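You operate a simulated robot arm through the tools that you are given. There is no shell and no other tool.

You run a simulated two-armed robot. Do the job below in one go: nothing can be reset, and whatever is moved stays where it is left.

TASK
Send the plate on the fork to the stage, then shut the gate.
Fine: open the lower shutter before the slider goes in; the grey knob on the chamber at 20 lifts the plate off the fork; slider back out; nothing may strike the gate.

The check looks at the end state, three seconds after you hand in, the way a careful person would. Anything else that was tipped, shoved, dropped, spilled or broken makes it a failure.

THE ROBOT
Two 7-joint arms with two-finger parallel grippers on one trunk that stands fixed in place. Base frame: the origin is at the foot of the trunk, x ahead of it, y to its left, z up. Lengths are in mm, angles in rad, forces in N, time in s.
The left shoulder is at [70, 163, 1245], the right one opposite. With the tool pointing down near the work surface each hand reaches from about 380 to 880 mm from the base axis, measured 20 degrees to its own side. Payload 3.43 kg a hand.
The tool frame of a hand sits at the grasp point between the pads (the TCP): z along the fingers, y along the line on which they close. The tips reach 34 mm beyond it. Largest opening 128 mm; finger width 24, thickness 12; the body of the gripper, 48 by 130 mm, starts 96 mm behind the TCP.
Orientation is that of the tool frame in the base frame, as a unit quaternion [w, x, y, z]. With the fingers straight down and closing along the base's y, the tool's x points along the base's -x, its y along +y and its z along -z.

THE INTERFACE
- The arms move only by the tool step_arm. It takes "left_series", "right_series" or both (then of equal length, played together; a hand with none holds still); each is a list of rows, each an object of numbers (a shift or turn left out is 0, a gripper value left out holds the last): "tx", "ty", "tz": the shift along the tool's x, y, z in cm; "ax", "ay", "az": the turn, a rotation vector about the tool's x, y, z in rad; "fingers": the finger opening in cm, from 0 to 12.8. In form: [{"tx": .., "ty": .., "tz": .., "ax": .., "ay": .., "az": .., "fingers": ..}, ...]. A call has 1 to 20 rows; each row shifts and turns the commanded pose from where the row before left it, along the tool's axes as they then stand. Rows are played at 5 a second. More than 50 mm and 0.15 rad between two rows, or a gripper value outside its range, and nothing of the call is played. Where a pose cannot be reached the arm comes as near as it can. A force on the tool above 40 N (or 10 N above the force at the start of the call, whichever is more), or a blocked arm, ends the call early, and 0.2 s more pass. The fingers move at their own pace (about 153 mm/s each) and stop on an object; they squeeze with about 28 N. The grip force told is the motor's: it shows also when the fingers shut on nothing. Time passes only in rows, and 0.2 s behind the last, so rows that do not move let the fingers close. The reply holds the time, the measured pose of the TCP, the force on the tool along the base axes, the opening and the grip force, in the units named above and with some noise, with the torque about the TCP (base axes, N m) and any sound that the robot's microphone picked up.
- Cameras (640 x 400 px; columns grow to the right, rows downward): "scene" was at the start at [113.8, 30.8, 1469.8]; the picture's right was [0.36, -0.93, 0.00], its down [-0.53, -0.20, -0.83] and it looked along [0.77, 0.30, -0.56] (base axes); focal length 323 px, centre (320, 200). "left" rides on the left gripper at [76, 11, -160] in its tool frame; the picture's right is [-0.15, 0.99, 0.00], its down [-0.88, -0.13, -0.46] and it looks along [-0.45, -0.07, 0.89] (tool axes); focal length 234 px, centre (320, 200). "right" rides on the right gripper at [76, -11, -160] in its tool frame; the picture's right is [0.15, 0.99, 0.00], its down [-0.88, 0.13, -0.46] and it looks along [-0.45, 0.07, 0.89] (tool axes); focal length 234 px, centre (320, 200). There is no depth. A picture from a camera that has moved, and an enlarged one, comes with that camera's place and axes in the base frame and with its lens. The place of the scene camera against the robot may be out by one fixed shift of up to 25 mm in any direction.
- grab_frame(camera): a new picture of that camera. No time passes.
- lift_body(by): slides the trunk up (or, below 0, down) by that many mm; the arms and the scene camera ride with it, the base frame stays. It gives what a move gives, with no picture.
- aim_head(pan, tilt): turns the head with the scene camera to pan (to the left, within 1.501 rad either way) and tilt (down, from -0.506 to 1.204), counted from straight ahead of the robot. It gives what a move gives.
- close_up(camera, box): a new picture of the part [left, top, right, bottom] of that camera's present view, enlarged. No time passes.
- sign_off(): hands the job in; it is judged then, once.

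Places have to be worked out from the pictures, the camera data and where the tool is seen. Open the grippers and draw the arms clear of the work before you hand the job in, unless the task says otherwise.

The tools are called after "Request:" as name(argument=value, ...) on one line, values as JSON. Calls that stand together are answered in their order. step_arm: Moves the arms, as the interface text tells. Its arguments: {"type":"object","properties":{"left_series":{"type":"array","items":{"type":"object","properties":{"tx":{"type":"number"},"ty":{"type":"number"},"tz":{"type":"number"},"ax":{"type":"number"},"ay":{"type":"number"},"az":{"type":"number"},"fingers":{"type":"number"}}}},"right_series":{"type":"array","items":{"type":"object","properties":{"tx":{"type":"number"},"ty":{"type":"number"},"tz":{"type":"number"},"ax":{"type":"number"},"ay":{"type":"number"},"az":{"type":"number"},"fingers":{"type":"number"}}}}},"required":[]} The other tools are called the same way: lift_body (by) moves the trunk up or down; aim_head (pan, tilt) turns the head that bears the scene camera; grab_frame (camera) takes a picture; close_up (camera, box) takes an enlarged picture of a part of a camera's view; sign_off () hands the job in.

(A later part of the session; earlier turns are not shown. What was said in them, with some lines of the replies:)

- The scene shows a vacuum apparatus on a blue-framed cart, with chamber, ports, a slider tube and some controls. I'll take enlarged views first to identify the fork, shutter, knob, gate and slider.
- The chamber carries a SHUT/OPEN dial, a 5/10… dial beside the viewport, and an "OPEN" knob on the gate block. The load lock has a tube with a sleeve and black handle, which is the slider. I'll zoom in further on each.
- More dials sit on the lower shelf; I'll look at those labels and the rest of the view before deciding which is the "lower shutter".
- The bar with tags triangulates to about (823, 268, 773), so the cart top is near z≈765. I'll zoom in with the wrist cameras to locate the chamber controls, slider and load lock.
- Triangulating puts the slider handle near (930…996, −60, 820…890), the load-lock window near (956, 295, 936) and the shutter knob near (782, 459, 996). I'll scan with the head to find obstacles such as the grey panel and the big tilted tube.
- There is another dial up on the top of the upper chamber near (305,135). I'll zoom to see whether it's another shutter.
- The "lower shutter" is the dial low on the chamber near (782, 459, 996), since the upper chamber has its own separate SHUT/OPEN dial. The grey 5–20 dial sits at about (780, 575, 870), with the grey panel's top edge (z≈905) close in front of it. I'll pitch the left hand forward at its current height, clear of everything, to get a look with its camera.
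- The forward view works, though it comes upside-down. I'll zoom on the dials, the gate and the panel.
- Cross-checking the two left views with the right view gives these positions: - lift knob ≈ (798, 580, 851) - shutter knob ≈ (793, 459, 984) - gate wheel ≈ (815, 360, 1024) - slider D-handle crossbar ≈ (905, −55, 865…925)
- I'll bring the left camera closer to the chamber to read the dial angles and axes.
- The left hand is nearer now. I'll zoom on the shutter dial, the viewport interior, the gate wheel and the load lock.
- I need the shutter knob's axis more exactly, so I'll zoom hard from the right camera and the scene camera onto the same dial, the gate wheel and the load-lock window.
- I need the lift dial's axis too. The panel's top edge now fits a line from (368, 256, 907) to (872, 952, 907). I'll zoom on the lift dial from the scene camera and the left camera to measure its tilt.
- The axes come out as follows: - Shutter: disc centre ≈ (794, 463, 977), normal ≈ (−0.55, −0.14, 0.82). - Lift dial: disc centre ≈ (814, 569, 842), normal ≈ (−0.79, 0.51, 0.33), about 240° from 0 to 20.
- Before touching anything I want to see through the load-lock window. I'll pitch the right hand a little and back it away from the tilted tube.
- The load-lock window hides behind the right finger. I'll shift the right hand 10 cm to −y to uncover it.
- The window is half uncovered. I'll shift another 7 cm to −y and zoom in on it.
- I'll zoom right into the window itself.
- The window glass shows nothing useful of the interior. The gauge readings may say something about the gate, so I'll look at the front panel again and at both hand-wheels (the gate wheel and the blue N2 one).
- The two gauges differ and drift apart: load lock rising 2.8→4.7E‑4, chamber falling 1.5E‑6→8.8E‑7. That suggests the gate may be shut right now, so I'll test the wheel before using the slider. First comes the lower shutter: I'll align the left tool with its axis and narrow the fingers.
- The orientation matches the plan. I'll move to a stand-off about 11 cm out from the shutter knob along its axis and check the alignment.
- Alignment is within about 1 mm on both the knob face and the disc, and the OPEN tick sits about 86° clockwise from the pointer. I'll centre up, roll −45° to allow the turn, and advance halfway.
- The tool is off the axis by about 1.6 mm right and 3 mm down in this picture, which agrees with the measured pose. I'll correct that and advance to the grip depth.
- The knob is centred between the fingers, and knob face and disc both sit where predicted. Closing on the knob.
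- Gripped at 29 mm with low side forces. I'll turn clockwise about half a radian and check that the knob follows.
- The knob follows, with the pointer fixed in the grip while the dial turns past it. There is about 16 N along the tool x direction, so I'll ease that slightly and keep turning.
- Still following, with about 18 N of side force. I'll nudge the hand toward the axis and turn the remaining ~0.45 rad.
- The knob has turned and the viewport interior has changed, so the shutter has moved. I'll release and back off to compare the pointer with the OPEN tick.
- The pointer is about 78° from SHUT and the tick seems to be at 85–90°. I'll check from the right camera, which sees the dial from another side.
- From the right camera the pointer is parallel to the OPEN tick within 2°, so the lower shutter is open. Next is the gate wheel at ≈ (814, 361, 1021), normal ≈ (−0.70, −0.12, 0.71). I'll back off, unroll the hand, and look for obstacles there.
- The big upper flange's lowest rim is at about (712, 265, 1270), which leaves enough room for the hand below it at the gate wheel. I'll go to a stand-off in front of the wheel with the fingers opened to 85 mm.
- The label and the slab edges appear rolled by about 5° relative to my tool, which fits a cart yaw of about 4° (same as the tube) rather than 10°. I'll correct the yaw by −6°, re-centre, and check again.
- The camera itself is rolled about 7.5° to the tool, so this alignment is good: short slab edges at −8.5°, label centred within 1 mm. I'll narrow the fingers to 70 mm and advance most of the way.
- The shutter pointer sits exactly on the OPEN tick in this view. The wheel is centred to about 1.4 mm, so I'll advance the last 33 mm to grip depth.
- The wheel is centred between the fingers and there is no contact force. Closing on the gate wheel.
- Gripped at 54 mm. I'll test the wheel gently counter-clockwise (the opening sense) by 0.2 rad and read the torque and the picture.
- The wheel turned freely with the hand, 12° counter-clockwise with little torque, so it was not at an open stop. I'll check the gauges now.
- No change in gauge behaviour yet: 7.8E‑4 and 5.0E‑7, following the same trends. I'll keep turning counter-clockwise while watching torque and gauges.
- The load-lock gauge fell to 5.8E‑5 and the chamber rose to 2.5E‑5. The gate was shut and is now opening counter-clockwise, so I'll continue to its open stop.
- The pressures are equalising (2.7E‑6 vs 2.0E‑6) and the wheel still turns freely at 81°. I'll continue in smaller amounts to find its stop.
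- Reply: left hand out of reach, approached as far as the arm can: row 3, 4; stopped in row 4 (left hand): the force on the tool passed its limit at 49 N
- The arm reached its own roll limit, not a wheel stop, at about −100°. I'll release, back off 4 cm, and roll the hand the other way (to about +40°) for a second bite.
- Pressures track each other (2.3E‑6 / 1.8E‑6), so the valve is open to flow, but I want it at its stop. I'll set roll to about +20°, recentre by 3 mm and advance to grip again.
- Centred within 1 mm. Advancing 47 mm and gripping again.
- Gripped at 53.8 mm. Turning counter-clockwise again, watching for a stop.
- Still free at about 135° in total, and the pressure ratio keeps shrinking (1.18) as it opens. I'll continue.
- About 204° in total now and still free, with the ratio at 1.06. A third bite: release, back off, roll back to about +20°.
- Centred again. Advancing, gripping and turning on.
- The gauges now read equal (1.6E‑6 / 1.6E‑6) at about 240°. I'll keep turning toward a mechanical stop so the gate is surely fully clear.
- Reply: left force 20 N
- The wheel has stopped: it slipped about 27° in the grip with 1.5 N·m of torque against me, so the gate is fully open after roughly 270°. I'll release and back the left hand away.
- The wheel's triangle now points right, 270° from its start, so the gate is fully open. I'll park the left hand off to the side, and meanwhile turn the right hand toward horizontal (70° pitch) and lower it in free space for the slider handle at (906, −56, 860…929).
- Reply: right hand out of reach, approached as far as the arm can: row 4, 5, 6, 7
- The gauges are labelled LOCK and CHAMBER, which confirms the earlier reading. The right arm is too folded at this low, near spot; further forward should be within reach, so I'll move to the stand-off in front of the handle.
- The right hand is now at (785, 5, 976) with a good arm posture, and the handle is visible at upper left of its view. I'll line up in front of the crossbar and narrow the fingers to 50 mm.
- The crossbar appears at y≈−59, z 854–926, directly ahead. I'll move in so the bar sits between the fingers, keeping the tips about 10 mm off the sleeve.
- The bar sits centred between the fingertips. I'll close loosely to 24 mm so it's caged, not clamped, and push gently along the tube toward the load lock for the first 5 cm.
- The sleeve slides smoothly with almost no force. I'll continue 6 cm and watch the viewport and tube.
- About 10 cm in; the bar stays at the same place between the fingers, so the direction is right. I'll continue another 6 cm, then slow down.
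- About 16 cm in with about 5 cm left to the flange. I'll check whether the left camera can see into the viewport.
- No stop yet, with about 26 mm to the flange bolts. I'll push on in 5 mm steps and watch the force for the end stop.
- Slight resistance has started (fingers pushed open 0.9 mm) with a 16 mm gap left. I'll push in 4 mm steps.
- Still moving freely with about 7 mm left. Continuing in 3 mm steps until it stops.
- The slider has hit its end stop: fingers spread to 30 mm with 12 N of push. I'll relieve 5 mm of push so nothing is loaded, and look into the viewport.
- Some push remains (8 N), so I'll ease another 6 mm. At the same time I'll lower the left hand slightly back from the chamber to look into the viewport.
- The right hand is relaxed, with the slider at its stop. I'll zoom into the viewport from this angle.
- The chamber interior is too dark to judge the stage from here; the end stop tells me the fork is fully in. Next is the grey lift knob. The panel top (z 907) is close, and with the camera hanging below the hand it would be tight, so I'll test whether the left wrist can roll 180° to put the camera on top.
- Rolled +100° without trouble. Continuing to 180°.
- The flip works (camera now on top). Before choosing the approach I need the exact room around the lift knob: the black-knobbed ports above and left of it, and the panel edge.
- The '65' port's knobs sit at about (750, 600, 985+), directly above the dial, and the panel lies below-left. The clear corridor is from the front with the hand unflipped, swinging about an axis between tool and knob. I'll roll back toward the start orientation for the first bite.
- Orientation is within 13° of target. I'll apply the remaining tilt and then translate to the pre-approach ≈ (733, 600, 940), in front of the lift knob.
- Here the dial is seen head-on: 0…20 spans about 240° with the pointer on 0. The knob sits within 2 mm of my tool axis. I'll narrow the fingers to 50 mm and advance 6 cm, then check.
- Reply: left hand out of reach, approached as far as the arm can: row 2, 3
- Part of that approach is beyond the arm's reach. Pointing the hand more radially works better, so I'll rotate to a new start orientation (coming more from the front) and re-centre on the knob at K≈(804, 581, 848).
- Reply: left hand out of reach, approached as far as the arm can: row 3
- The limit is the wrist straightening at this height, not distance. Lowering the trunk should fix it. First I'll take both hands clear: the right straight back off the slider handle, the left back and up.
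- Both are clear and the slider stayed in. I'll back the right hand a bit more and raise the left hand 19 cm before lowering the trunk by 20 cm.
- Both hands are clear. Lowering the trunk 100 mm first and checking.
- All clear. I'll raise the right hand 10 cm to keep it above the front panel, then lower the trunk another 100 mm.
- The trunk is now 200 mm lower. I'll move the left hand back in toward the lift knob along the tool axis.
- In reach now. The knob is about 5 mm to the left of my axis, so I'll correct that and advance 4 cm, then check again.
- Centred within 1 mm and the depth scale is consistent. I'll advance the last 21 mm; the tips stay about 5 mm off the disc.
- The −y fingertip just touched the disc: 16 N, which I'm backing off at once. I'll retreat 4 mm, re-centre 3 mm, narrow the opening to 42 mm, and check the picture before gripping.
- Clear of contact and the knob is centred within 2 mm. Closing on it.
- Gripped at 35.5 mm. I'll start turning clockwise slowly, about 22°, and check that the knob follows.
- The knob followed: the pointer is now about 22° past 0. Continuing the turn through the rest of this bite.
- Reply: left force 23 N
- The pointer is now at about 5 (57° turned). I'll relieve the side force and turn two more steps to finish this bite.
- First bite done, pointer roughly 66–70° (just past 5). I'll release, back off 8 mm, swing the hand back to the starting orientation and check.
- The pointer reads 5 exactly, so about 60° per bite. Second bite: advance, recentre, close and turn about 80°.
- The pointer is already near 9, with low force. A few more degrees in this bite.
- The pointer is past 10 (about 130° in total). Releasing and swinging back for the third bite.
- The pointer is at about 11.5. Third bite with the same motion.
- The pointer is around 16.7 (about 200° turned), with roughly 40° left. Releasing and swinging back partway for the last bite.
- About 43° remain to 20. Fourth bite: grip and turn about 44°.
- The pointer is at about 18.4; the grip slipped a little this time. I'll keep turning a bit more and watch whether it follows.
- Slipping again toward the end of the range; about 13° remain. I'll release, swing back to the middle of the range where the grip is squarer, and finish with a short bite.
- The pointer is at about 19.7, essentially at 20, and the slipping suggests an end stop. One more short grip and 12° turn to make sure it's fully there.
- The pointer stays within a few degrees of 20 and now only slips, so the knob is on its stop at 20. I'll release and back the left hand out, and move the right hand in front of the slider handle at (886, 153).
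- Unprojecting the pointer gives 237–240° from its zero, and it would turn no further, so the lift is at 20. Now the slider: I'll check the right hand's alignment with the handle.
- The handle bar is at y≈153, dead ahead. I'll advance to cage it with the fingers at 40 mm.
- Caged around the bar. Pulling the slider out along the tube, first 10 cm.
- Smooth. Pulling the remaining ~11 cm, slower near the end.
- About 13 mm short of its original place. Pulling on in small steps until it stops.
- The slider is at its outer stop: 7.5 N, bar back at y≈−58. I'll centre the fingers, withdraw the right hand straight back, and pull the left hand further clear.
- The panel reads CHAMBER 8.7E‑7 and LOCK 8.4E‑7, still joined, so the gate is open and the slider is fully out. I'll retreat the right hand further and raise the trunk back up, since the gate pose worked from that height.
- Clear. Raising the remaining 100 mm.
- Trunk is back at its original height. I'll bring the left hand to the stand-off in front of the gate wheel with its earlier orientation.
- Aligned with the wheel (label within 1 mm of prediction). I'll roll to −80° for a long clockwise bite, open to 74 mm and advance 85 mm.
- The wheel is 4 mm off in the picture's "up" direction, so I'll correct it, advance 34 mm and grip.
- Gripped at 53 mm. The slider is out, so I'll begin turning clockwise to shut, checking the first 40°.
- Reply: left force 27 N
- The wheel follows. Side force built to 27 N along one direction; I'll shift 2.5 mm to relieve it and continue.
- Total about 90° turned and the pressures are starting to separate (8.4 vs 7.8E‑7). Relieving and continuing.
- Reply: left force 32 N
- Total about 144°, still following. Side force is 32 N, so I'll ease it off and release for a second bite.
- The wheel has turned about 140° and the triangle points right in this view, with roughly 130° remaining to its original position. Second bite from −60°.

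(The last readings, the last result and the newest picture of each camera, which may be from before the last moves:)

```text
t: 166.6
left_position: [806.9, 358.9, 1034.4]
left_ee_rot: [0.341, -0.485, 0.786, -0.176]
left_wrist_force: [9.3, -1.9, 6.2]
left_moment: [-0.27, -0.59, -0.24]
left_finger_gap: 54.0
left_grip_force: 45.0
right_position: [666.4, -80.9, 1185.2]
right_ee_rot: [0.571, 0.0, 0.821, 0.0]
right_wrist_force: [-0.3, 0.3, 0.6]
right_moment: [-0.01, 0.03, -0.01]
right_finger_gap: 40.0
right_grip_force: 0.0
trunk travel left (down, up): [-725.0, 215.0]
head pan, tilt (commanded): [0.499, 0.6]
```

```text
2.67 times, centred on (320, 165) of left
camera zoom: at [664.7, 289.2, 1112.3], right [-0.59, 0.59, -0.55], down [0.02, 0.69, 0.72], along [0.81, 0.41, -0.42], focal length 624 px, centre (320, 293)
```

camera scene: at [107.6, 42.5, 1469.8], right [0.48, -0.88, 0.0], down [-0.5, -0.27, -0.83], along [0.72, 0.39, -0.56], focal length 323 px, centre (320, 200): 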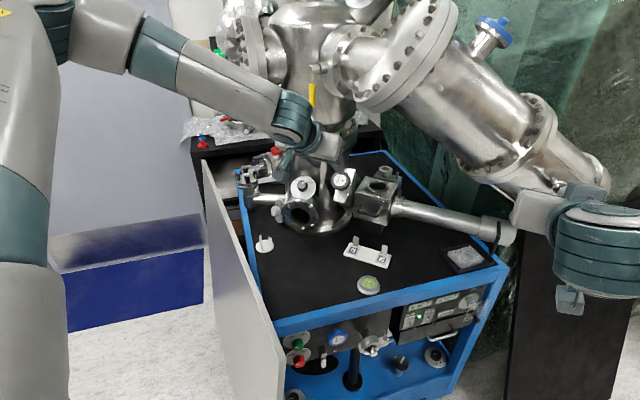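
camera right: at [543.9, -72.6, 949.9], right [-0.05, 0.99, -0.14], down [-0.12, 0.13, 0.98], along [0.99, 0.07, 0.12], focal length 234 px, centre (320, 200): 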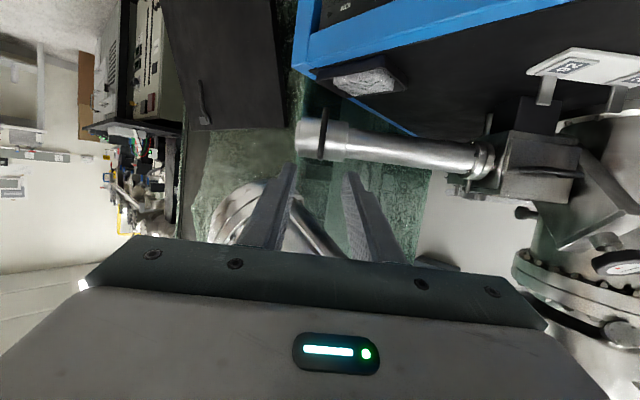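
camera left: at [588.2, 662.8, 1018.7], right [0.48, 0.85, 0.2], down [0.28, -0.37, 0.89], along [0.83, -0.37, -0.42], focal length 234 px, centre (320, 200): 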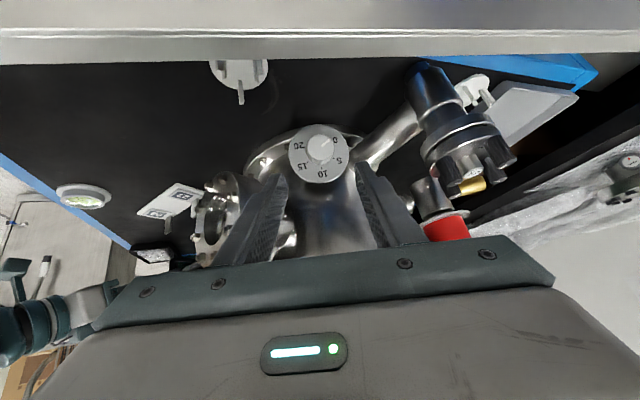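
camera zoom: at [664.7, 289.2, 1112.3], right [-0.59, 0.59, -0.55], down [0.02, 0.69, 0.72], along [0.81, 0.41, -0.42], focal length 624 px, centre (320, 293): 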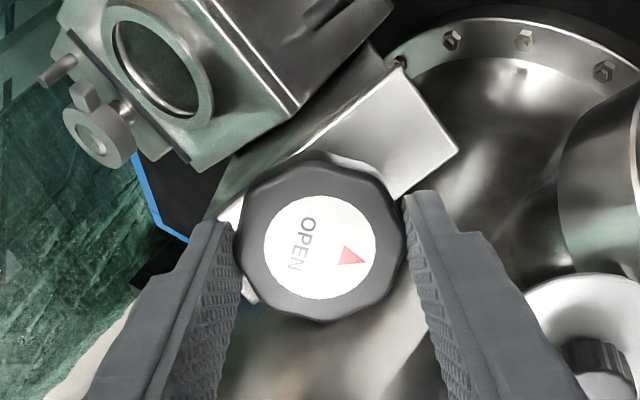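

Gripped at 54 mm. Continuing clockwise.

Request:
step_arm(left_series=[{"ty": -0.1}, {"az": 0.12}, {"az": 0.12}, {"az": 0.12}, {"az": 0.12}, {"az": 0.12}, {"az": 0.12}, {"az": 0.12}, {"az": 0.12}, {}])

Request:
close_up(camera="left", box=[220, 90, 420, 240])

Request:
close_up(camera="scene", box=[380, 280, 500, 345])

```text
t: 168.8
left_position: [806.9, 358.8, 1034.7]
left_ee_rot: [0.384, -0.066, 0.921, 0.002]
left_wrist_force: [15.3, 0.6, 10.4]
left_moment: [-0.36, -0.52, -0.4]
left_finger_gap: 54.1
left_grip_force: 45.1
right_position: [666.0, -81.2, 1186.0]
right_ee_rot: [0.572, 0.0, 0.82, 0.0]
right_wrist_force: [1.8, -0.2, 0.5]
right_moment: [0.01, 0.0, 0.02]
right_finger_gap: 39.7
right_grip_force: 0.1
trunk travel left (down, up): [-725.0, 215.0]
head pan, tilt (commanded): [0.499, 0.6]
```

```text
2.67 times, centred on (320, 165) of left
camera zoom: at [640.6, 352.2, 1093.1], right [-0.02, 1.0, 0.06], down [0.31, -0.05, 0.95], along [0.95, 0.04, -0.31], focal length 624 px, centre (320, 293)
```

zoom: 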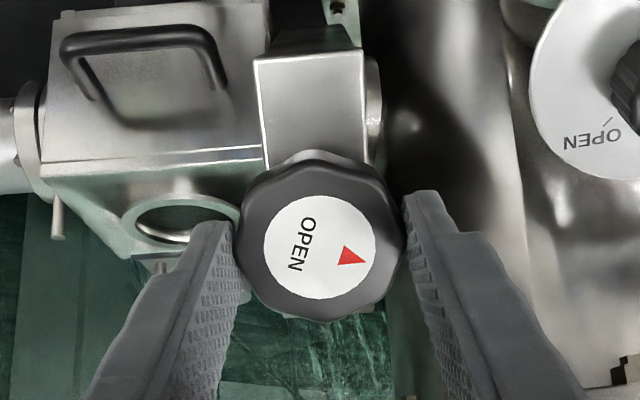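

```text
5.33 times, centred on (440, 312) of scene
camera zoom: at [109.9, 40.6, 1469.7], right [0.48, -0.88, 0.0], down [-0.5, -0.27, -0.82], along [0.72, 0.4, -0.57], focal length 1724 px, centre (-320, -400)
```

zoom: 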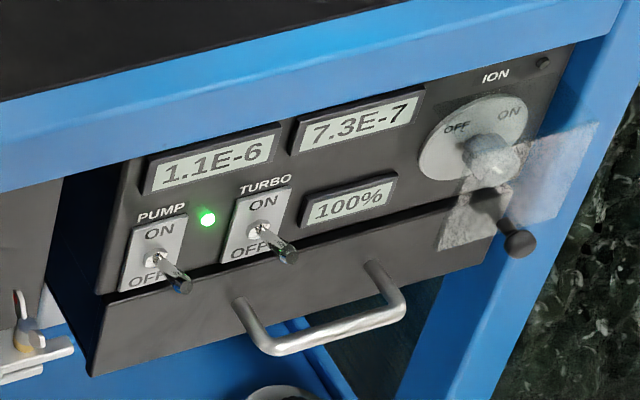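

The pressures are separating (1.1E‑6 vs 7.3E‑7), with about 70° left. Relieve and continue.

Request:
step_arm(left_series=[{"tx": -0.17}, {"az": 0.12}, {"az": 0.12}, {"az": 0.12}, {"az": 0.12}, {"az": 0.12}, {"az": 0.12}, {}])

Request:
close_up(camera="left", box=[220, 90, 420, 240])

Request:
close_up(camera="scene", box=[380, 280, 500, 345])

```text
t: 170.6
left_position: [807.2, 358.2, 1033.8]
left_ee_rot: [0.358, 0.262, 0.886, 0.138]
left_wrist_force: [6.9, -0.9, 2.9]
left_moment: [-0.34, 0.02, -0.4]
left_finger_gap: 54.0
left_grip_force: 44.6
right_position: [666.5, -80.5, 1185.3]
right_ee_rot: [0.572, 0.0, 0.82, 0.0]
right_wrist_force: [-0.1, 0.0, 0.3]
right_moment: [-0.03, 0.03, 0.02]
right_finger_gap: 39.7
right_grip_force: 0.1
trunk travel left (down, up): [-725.0, 215.0]
head pan, tilt (commanded): [0.499, 0.6]
```

```text
2.67 times, centred on (320, 165) of left
camera zoom: at [653.1, 402.0, 1109.5], right [0.45, 0.73, 0.51], down [0.16, -0.63, 0.76], along [0.88, -0.26, -0.4], focal length 624 px, centre (320, 293)
```

zoom: 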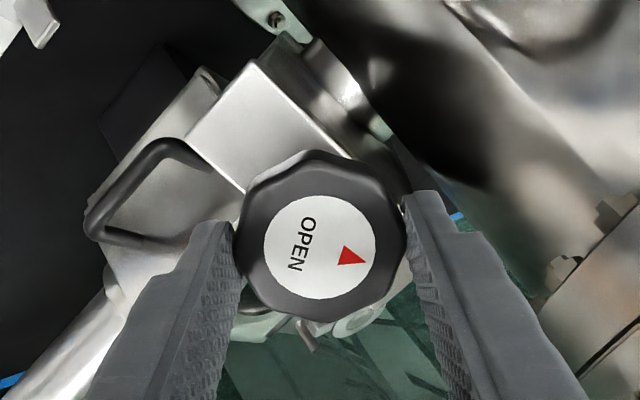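

```text
5.33 times, centred on (440, 312) of scene
camera zoom: at [109.8, 40.8, 1469.7], right [0.48, -0.88, 0.0], down [-0.5, -0.27, -0.82], along [0.72, 0.4, -0.57], focal length 1724 px, centre (-320, -400)
```

zoom: 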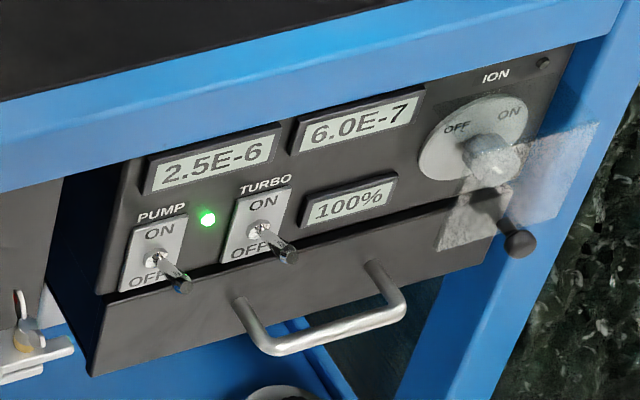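

Chamber 2.5E‑6, lock 6.0E‑7: nearly shut, about 28° left. Turning on to the stop.

Request:
step_arm(left_series=[{"az": 0.1}, {"az": 0.1}, {"az": 0.1}, {"az": 0.1}, {"az": 0.1}, {"az": 0.1}, {}])

Request:
close_up(camera="left", box=[220, 90, 420, 240])

Request:
close_up(camera="scene", box=[380, 280, 500, 345])

```text
t: 172.2
left_position: [806.2, 360.0, 1034.3]
left_ee_rot: [0.301, 0.512, 0.769, 0.236]
left_wrist_force: [-2.1, -0.6, -2.2]
left_moment: [-0.95, 0.49, 0.56]
left_finger_gap: 53.9
left_grip_force: 45.2
right_position: [666.7, -80.9, 1185.4]
right_ee_rot: [0.573, 0.0, 0.82, 0.0]
right_wrist_force: [-0.3, -0.1, -0.9]
right_moment: [0.01, -0.01, 0.0]
right_finger_gap: 39.9
right_grip_force: 0.0
trunk travel left (down, up): [-725.0, 215.0]
head pan, tilt (commanded): [0.499, 0.6]
```

```text
2.67 times, centred on (320, 165) of left
camera zoom: at [679.4, 426.1, 1137.7], right [0.68, 0.22, 0.7], down [-0.15, -0.89, 0.43], along [0.72, -0.4, -0.58], focal length 624 px, centre (320, 293)
```

zoom: 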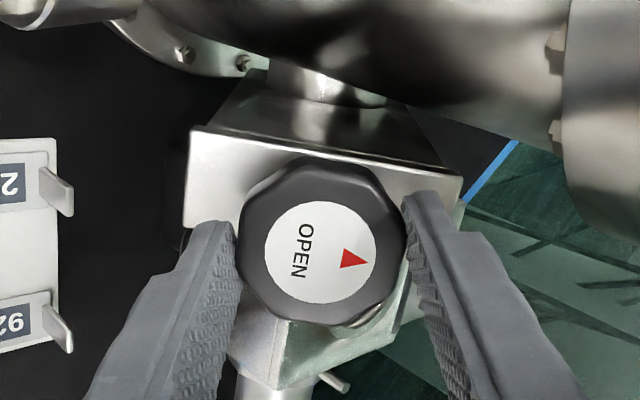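

```text
5.33 times, centred on (440, 312) of scene
camera zoom: at [109.2, 41.4, 1469.6], right [0.48, -0.88, 0.0], down [-0.5, -0.27, -0.82], along [0.72, 0.4, -0.57], focal length 1724 px, centre (-320, -400)
```

zoom: 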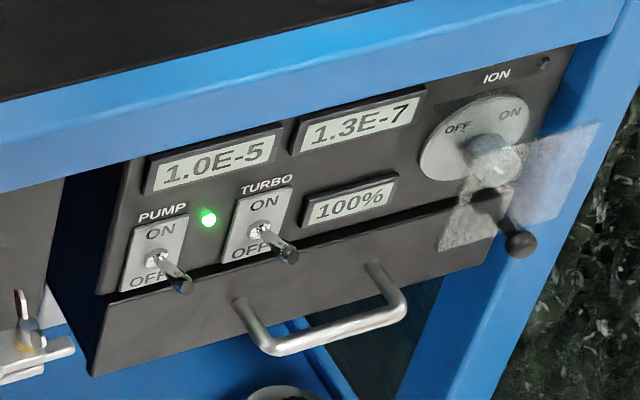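

The gauges split apart (chamber 1.0E‑5, lock 1.3E‑7), and the wheel now resists with about 1 N·m and slips in the grip, so the gate looks shut. One small extra turn to confirm the stop.

Request:
step_arm(left_series=[{"az": 0.1}, {"az": 0.1}, {}])

Request:
close_up(camera="left", box=[220, 90, 420, 240])

```text
t: 173.0
left_position: [805.6, 358.2, 1034.0]
left_ee_rot: [0.276, 0.587, 0.713, 0.264]
left_wrist_force: [-4.0, -6.3, -8.1]
left_moment: [-1.51, 0.21, 0.94]
left_finger_gap: 53.6
left_grip_force: 45.1
right_position: [667.0, -82.3, 1185.7]
right_ee_rot: [0.572, 0.0, 0.82, 0.001]
right_wrist_force: [0.1, 0.0, 0.2]
right_moment: [0.02, 0.01, 0.01]
right_finger_gap: 39.7
right_grip_force: 0.0
trunk travel left (down, up): [-725.0, 215.0]
head pan, tilt (commanded): [0.499, 0.6]
```

```text
2.67 times, centred on (320, 165) of left
camera zoom: at [690.6, 426.7, 1148.8], right [0.71, 0.02, 0.71], down [-0.27, -0.91, 0.31], along [0.65, -0.41, -0.64], focal length 624 px, centre (320, 293)
```

zoom: 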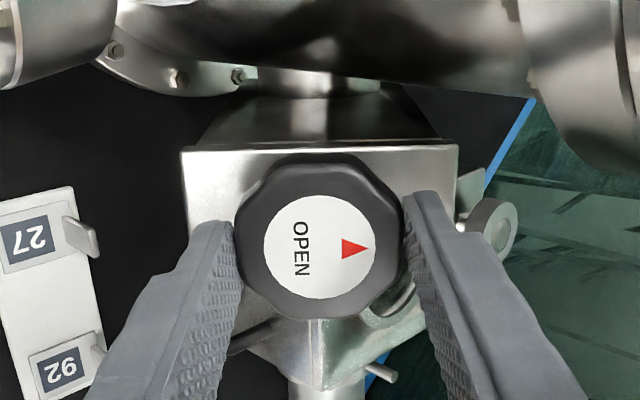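

It's firmly on its stop (1.7 N·m). Releasing the wheel, backing off and unrolling.

Request:
step_arm(left_series=[{"az": -0.08}, {"fingers": 7.6}, {}, {"tz": -2.2}, {"tz": -2.5}, {"tz": -3.5}, {"tz": -3.5}, {"az": -0.14}, {"az": -0.14}, {"az": -0.14}, {"az": -0.14}, {"az": -0.14}, {"az": -0.14}, {"az": -0.14}, {"az": -0.14}, {"az": -0.14}, {}])

Request:
close_up(camera="left", box=[220, 60, 420, 200])

Request:
close_up(camera="scene", box=[380, 280, 500, 345])

```text
t: 176.6
left_position: [723.6, 351.5, 1117.9]
left_ee_rot: [0.381, 0.016, 0.924, 0.035]
left_wrist_force: [-0.5, 0.0, 0.0]
left_moment: [0.03, -0.02, 0.01]
left_finger_gap: 76.0
left_grip_force: 0.1
right_position: [666.2, -82.8, 1187.7]
right_ee_rot: [0.572, 0.0, 0.82, 0.0]
right_wrist_force: [0.0, 0.2, -0.4]
right_moment: [-0.04, -0.01, -0.01]
right_finger_gap: 39.9
right_grip_force: 0.1
trunk travel left (down, up): [-725.0, 215.0]
head pan, tilt (commanded): [0.499, 0.6]
```

```text
2.86 times, centred on (320, 130) of left
camera zoom: at [558.3, 359.4, 1178.8], right [0.11, 0.98, 0.18], down [0.3, -0.2, 0.93], along [0.95, -0.04, -0.32], focal length 669 px, centre (320, 400)
```

zoom: 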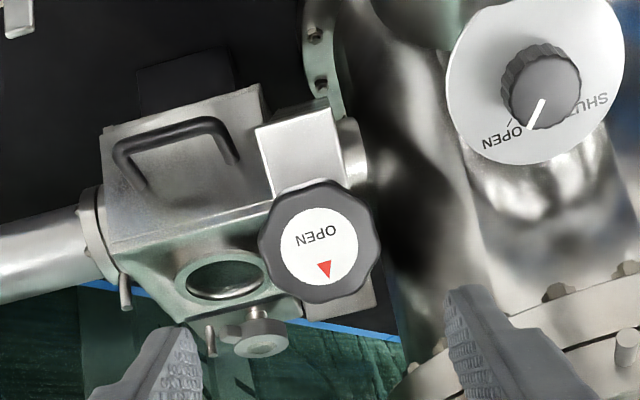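

```text
5.33 times, centred on (440, 312) of scene
camera zoom: at [109.0, 41.1, 1469.7], right [0.48, -0.88, 0.0], down [-0.5, -0.27, -0.82], along [0.72, 0.4, -0.57], focal length 1724 px, centre (-320, -400)
```

zoom: 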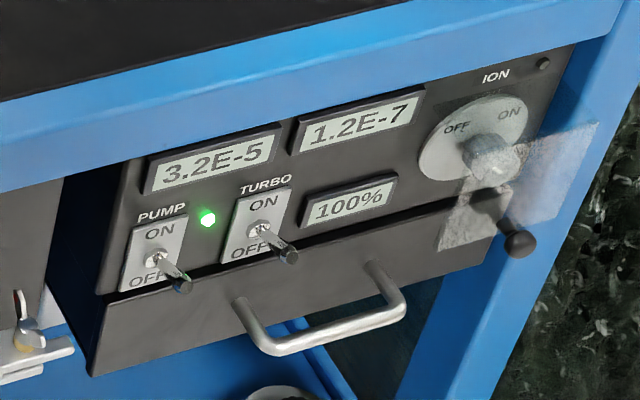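

The wheel is back at its original shut position and the gauges confirm isolation (chamber 3.2E‑5 rising, lock 1.2E‑7). Before finishing I'd like to look through the viewport from lower down to check the plate. I'll move the left hand back and down carefully in the open area in front of the chamber.

Request:
step_arm(left_series=[{"tz": -3.5, "ty": 3.3}, {"tz": -3.5, "ty": 3.3}, {"tz": -3.0, "ty": 3.3}, {"tx": 3.3, "tz": 3.3}, {"tx": 3.3, "tz": 3.3}, {"tx": 3.3, "tz": 3.3}, {"tx": 3.0, "tz": 1.0}, {}])

Request:
grab_frame(camera="left")

Request:
grab_frame(camera="scene")

```text
t: 178.4
left_position: [637.8, 458.5, 1027.2]
left_ee_rot: [0.381, 0.016, 0.924, 0.037]
left_wrist_force: [-0.5, 0.2, 0.2]
left_moment: [0.0, 0.03, 0.0]
left_finger_gap: 76.1
left_grip_force: 0.1
right_position: [665.6, -81.3, 1186.2]
right_ee_rot: [0.572, 0.001, 0.82, 0.0]
right_wrist_force: [0.2, -0.1, 0.2]
right_moment: [-0.04, 0.0, 0.05]
right_finger_gap: 40.3
right_grip_force: 0.2
trunk travel left (down, up): [-725.0, 215.0]
head pan, tilt (commanded): [0.499, 0.6]
```

```text
taken
camera left: at [473.2, 465.0, 1088.2], right [0.11, 0.98, 0.18], down [0.3, -0.21, 0.93], along [0.95, -0.04, -0.32], focal length 234 px, centre (320, 200)
```

left: 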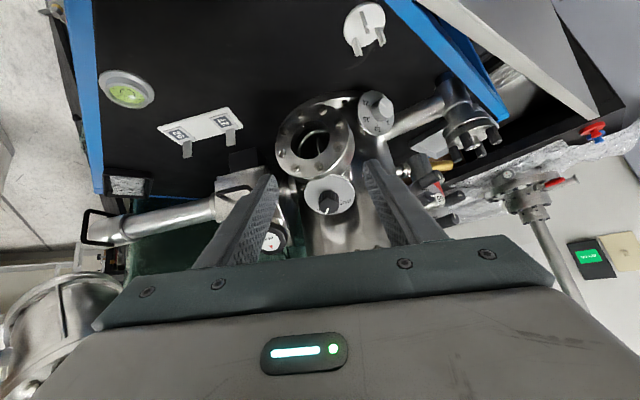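

```text
taken
camera scene: at [108.8, 40.4, 1469.8], right [0.48, -0.88, 0.0], down [-0.5, -0.27, -0.83], along [0.72, 0.4, -0.56], focal length 323 px, centre (320, 200)
```

scene: 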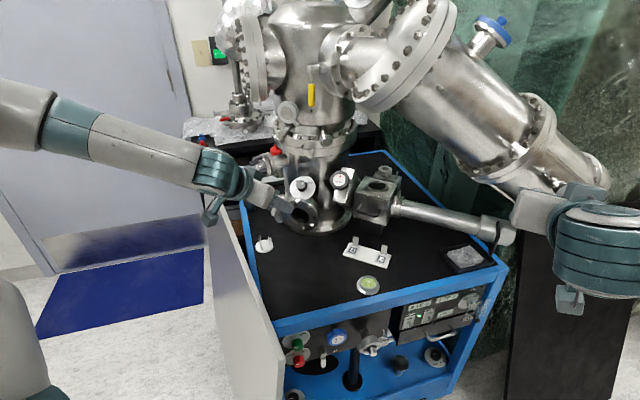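

Plenty of room. Lowering another 9 cm for the look.

Request:
step_arm(left_series=[{"tx": 2.1, "tz": 2.1}, {"tx": 2.1, "tz": 2.1}, {"tx": 2.1, "tz": 2.1}, {}])

Request:
close_up(camera="left", box=[270, 120, 370, 210])

Request:
close_up(camera="left", box=[290, 140, 345, 180])

```text
t: 179.4
left_position: [638.1, 463.0, 938.2]
left_ee_rot: [0.382, 0.017, 0.923, 0.036]
left_wrist_force: [0.6, -0.3, 0.9]
left_moment: [-0.01, 0.0, 0.01]
left_finger_gap: 76.0
left_grip_force: 0.0
right_position: [667.0, -81.3, 1185.4]
right_ee_rot: [0.571, 0.001, 0.821, 0.0]
right_wrist_force: [0.0, -0.6, -0.1]
right_moment: [0.0, -0.02, 0.01]
right_finger_gap: 39.6
right_grip_force: 0.0
trunk travel left (down, up): [-725.0, 215.0]
head pan, tilt (commanded): [0.499, 0.6]
```

```text
4.44 times, centred on (320, 165) of left
camera zoom: at [472.7, 471.4, 999.6], right [0.11, 0.98, 0.18], down [0.3, -0.21, 0.93], along [0.95, -0.04, -0.32], focal length 1041 px, centre (320, 356)
```

zoom: 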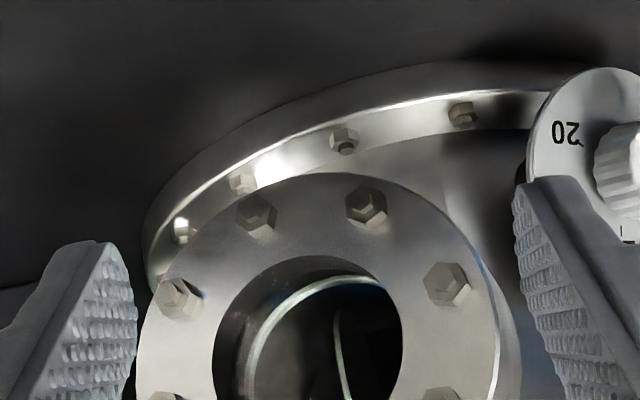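

```text
10.00 times, centred on (318, 160) of left
camera zoom: at [472.7, 471.4, 999.6], right [0.11, 0.98, 0.18], down [0.3, -0.21, 0.93], along [0.95, -0.04, -0.32], focal length 2342 px, centre (345, 600)
```

zoom: 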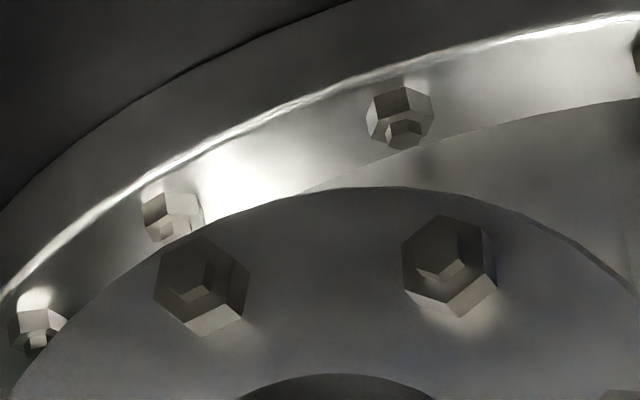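

The viewport is lower in this frame, so I'll zoom directly into the hole.

Request:
close_up(camera="left", box=[310, 170, 370, 225])

Request:
close_up(camera="left", box=[270, 150, 400, 250])

```text
7.27 times, centred on (340, 198) of left
camera zoom: at [472.7, 471.4, 999.6], right [0.11, 0.98, 0.18], down [0.3, -0.21, 0.93], along [0.95, -0.04, -0.32], focal length 1703 px, centre (174, 218)
```

zoom: 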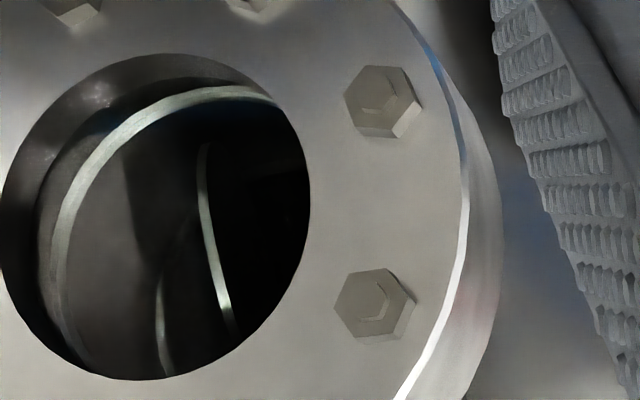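

```text
4.00 times, centred on (335, 200) of left
camera zoom: at [472.7, 471.4, 999.6], right [0.11, 0.98, 0.18], down [0.3, -0.21, 0.93], along [0.95, -0.04, -0.32], focal length 937 px, centre (260, 200)
```

zoom: 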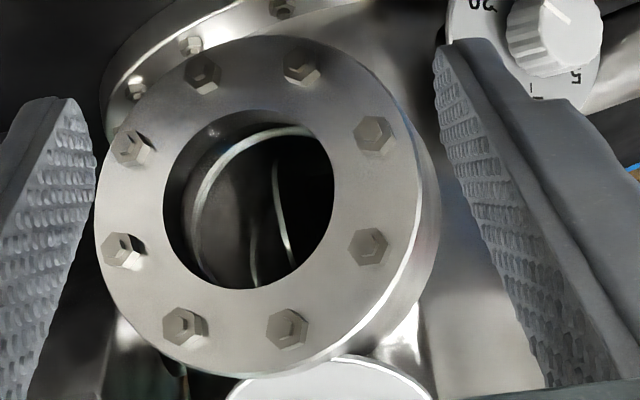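

The lift knob is partly visible at upper right; its pointer deserves a check. Zooming on it.

Request:
close_up(camera="left", box=[370, 120, 440, 190])

Request:
close_up(camera="scene", box=[255, 185, 325, 240])

```text
5.71 times, centred on (405, 155) of left
camera zoom: at [472.7, 471.4, 999.6], right [0.11, 0.98, 0.18], down [0.3, -0.21, 0.93], along [0.95, -0.04, -0.32], focal length 1338 px, centre (-166, 457)
```

zoom: 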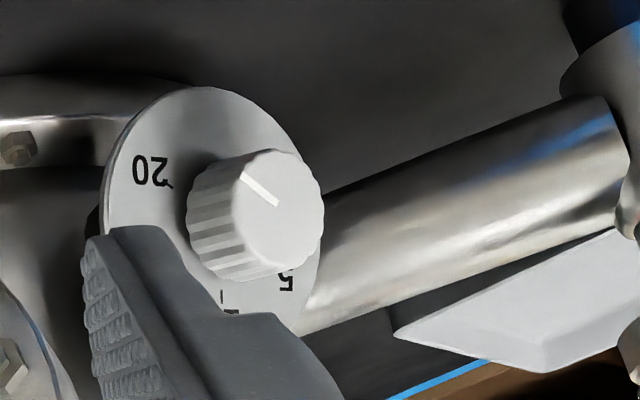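

```text
7.27 times, centred on (290, 212) of scene
camera zoom: at [108.7, 41.0, 1469.7], right [0.48, -0.88, 0.0], down [-0.5, -0.27, -0.83], along [0.72, 0.4, -0.56], focal length 2352 px, centre (538, 109)
```

zoom: 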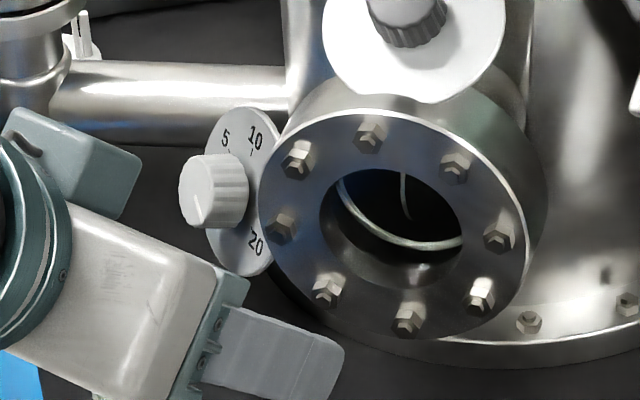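

From this angle the pointer unprojects to the 20 tick, so the lift has stayed at 20. Everything asked for is in place, so I'll raise and retract both arms clear and open the grippers.

Request:
step_arm(left_series=[{"tx": -3.36, "tz": -3.4}, {"tx": -3.36, "tz": -3.4}, {"tx": -3.36, "tz": -3.4}, {"tx": -3.36, "tz": -3.4}, {"tx": -3.36, "tz": -3.4}, {"tx": 3.0, "tz": -3.0}, {"tx": 3.0, "tz": -3.0, "fingers": 12.8}, {"ty": 3.0}, {}], right_series=[{"tx": 1.38, "tz": -3.75}, {"tx": 1.38, "tz": -3.75}, {}, {"fingers": 12.8}, {}, {}, {}, {}, {}])

Request:
grab_frame(camera="scene")

Request:
aim_head(pan=0.37, tilt=0.6)

Request:
grab_frame(camera="scene")

Request:
close_up(camera="scene", box=[180, 120, 340, 220])

Request:
close_up(camera="scene", box=[300, 140, 500, 265])

Request:
close_up(camera="scene", box=[200, 220, 440, 370])

```text
t: 181.4
left_position: [554.0, 476.6, 1180.8]
left_ee_rot: [0.382, 0.016, 0.923, 0.036]
left_wrist_force: [0.8, 1.1, -0.5]
left_moment: [0.01, -0.01, -0.02]
left_finger_gap: 128.1
left_grip_force: 0.1
right_position: [586.2, -80.8, 1187.8]
right_ee_rot: [0.572, 0.001, 0.82, -0.001]
right_wrist_force: [-0.7, 0.1, 0.9]
right_moment: [-0.03, 0.0, 0.0]
right_finger_gap: 127.8
right_grip_force: 0.0
trunk travel left (down, up): [-725.0, 215.0]
head pan, tilt (commanded): [0.499, 0.6]
```

```text
taken
camera scene: at [109.1, 40.8, 1469.7], right [0.48, -0.88, 0.0], down [-0.5, -0.27, -0.82], along [0.72, 0.4, -0.57], focal length 323 px, centre (320, 200)
```

scene: 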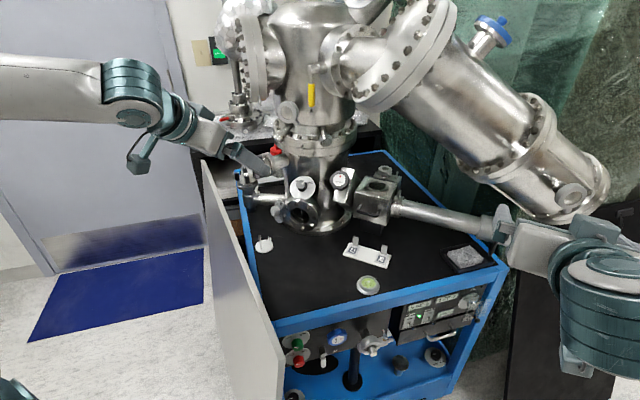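

```text
t: 182.1
left_position: [553.3, 477.8, 1181.0]
left_ee_rot: [0.382, 0.018, 0.924, 0.035]
left_wrist_force: [0.2, 0.5, 0.6]
left_moment: [-0.01, -0.02, -0.01]
left_finger_gap: 128.1
left_grip_force: 0.0
right_position: [587.1, -81.5, 1187.8]
right_ee_rot: [0.572, 0.001, 0.82, 0.0]
right_wrist_force: [0.1, 0.4, -0.7]
right_moment: [0.01, -0.01, 0.01]
right_finger_gap: 127.6
right_grip_force: 0.1
trunk travel left (down, up): [-725.0, 215.0]
head pan, tilt (commanded): [0.37, 0.6]
```

```text
taken
camera scene: at [113.4, 30.7, 1469.8], right [0.36, -0.93, 0.0], down [-0.53, -0.2, -0.83], along [0.77, 0.3, -0.56], focal length 323 px, centre (320, 200)
```

scene: 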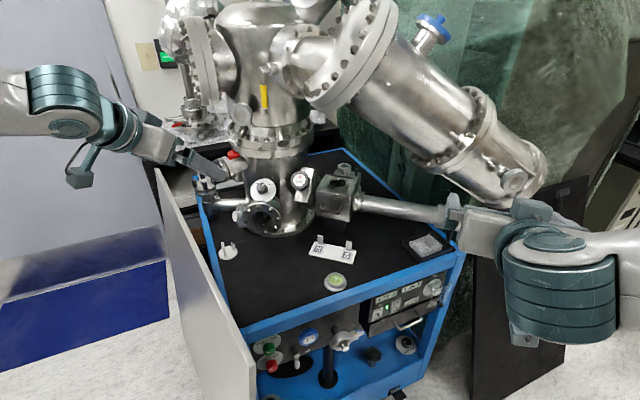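

```text
4.00 times, centred on (260, 170) of scene
camera zoom: at [113.4, 30.7, 1469.8], right [0.36, -0.93, 0.0], down [-0.53, -0.2, -0.83], along [0.77, 0.3, -0.56], focal length 1293 px, centre (560, 320)
```

zoom: 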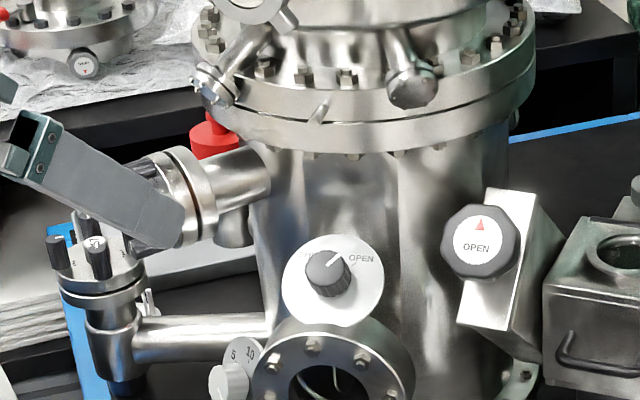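

```text
3.20 times, centred on (400, 202) of scene
camera zoom: at [113.4, 30.7, 1469.8], right [0.36, -0.93, 0.0], down [-0.53, -0.2, -0.83], along [0.77, 0.3, -0.56], focal length 1035 px, centre (64, 192)
```

zoom: 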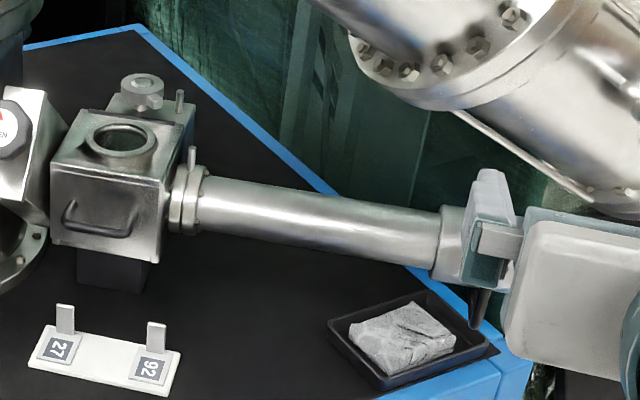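

```text
2.67 times, centred on (320, 295) of scene
camera zoom: at [113.4, 30.7, 1469.8], right [0.36, -0.93, 0.0], down [-0.53, -0.2, -0.83], along [0.77, 0.3, -0.56], focal length 862 px, centre (320, -53)
```

zoom: 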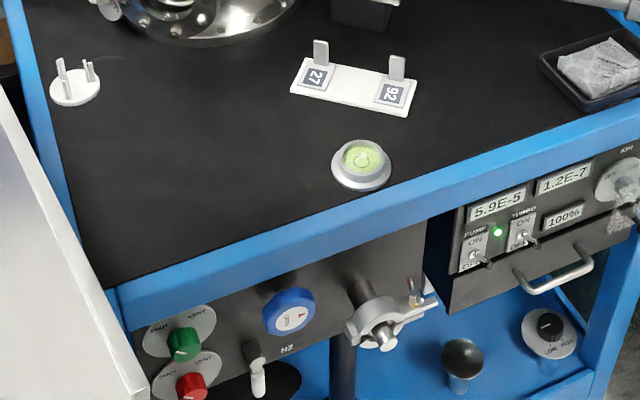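

Everything else (tag bar, bubble, tray, panel, valves) looks as it did at the start. One last look at the shutter pointer against its OPEN tick.

Request:
close_up(camera="scene", box=[245, 170, 285, 205])

Request:
close_up(camera="scene", box=[285, 155, 325, 195])

Request:
close_up(camera="left", box=[270, 60, 420, 180])

```text
11.43 times, centred on (265, 188) of scene
camera zoom: at [113.4, 30.7, 1469.8], right [0.36, -0.93, 0.0], down [-0.53, -0.2, -0.83], along [0.77, 0.3, -0.56], focal length 3695 px, centre (949, 343)
```

zoom: 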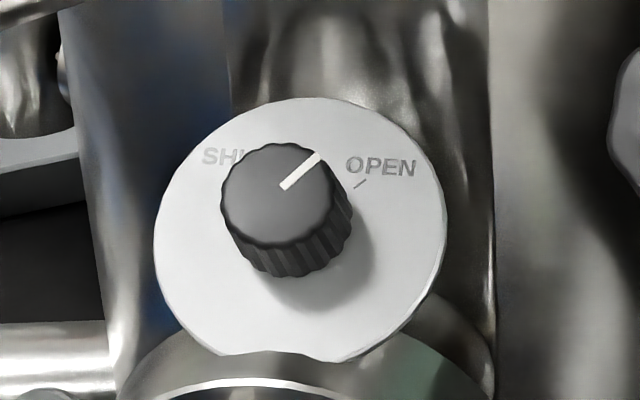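

```text
10.00 times, centred on (305, 175) of scene
camera zoom: at [113.4, 30.7, 1469.8], right [0.36, -0.93, 0.0], down [-0.53, -0.2, -0.83], along [0.77, 0.3, -0.56], focal length 3233 px, centre (470, 450)
```

zoom: 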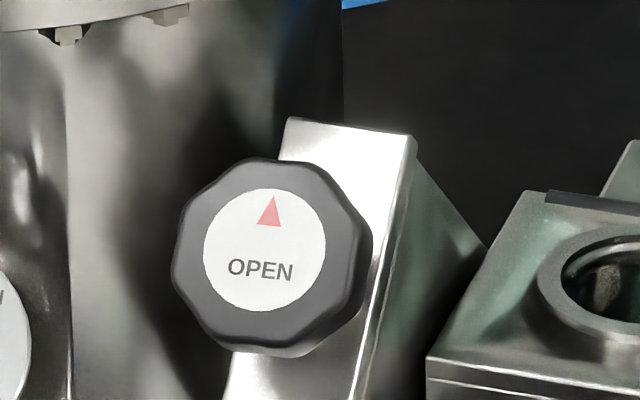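

```text
3.33 times, centred on (345, 120) of left
camera zoom: at [387.3, 484.3, 1241.6], right [0.11, 0.98, 0.18], down [0.3, -0.21, 0.93], along [0.95, -0.04, -0.32], focal length 781 px, centre (237, 467)
```

zoom: 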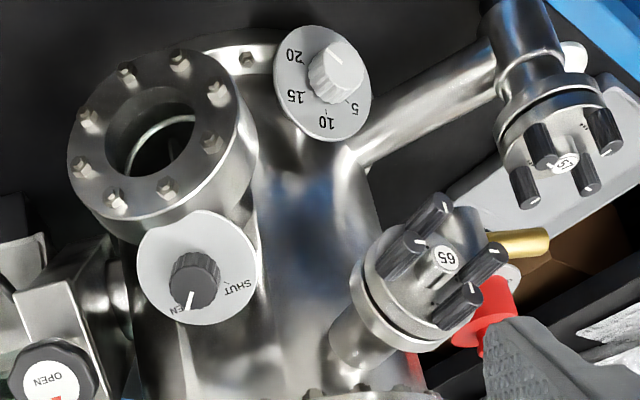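

The pointers, gauges and gate wheel all read as wanted:
- **Lower shutter:** open, pointer parallel to its OPEN tick.
- **Lift:** at 20.
- **Slider:** fully out.
- **Gate:** shut, wheel back at its original position, with chamber and lock pressures separate.

I could not see the plate itself inside the dark chamber, so its place on the stage is inferred from the slider's end stop and the lift setting. Both arms are clear with grippers open, so I'm handing in.

Request:
sign_off()

```text
The job is handed in.
```

I sent the plate in to the stage, raised the lift to 20, drew the slider back out and shut the gate. The chamber was too dark to see the plate itself. I'm taking it to be on the stage because the slider reached its inner stop and the lift knob is at 20.

- **Gate at the start:** the gate turned out to be shut. The chamber and lock gauges read different pressures, and they equalised as I opened it. I turned the wheel about 270° to its open stop before the slider went in.
- **Lower shutter:** it was opened before the slider moved, and its pointer lines up with the OPEN tick.
- **Lift:** the grey knob is on its stop, with the pointer at 20 to within a few degrees.
- **Slider:** it went in to its inner stop and came back to its outer stop before I turned the gate wheel.
- **Gate now:** it is shut, with the wheel back at its starting position and firm against its stop. The gauges have separated again, with the chamber at 5.9E-5 and the lock at 1.2E-7.
- **One contact:** a fingertip pressed the lift dial's disc lightly (about 16 N) on approach. I backed off at once and saw no damage.

The tag bar, level, tray, panel and front controls look as they did at the start. Both arms are clear with the grippers open, and the trunk is back at its original height.
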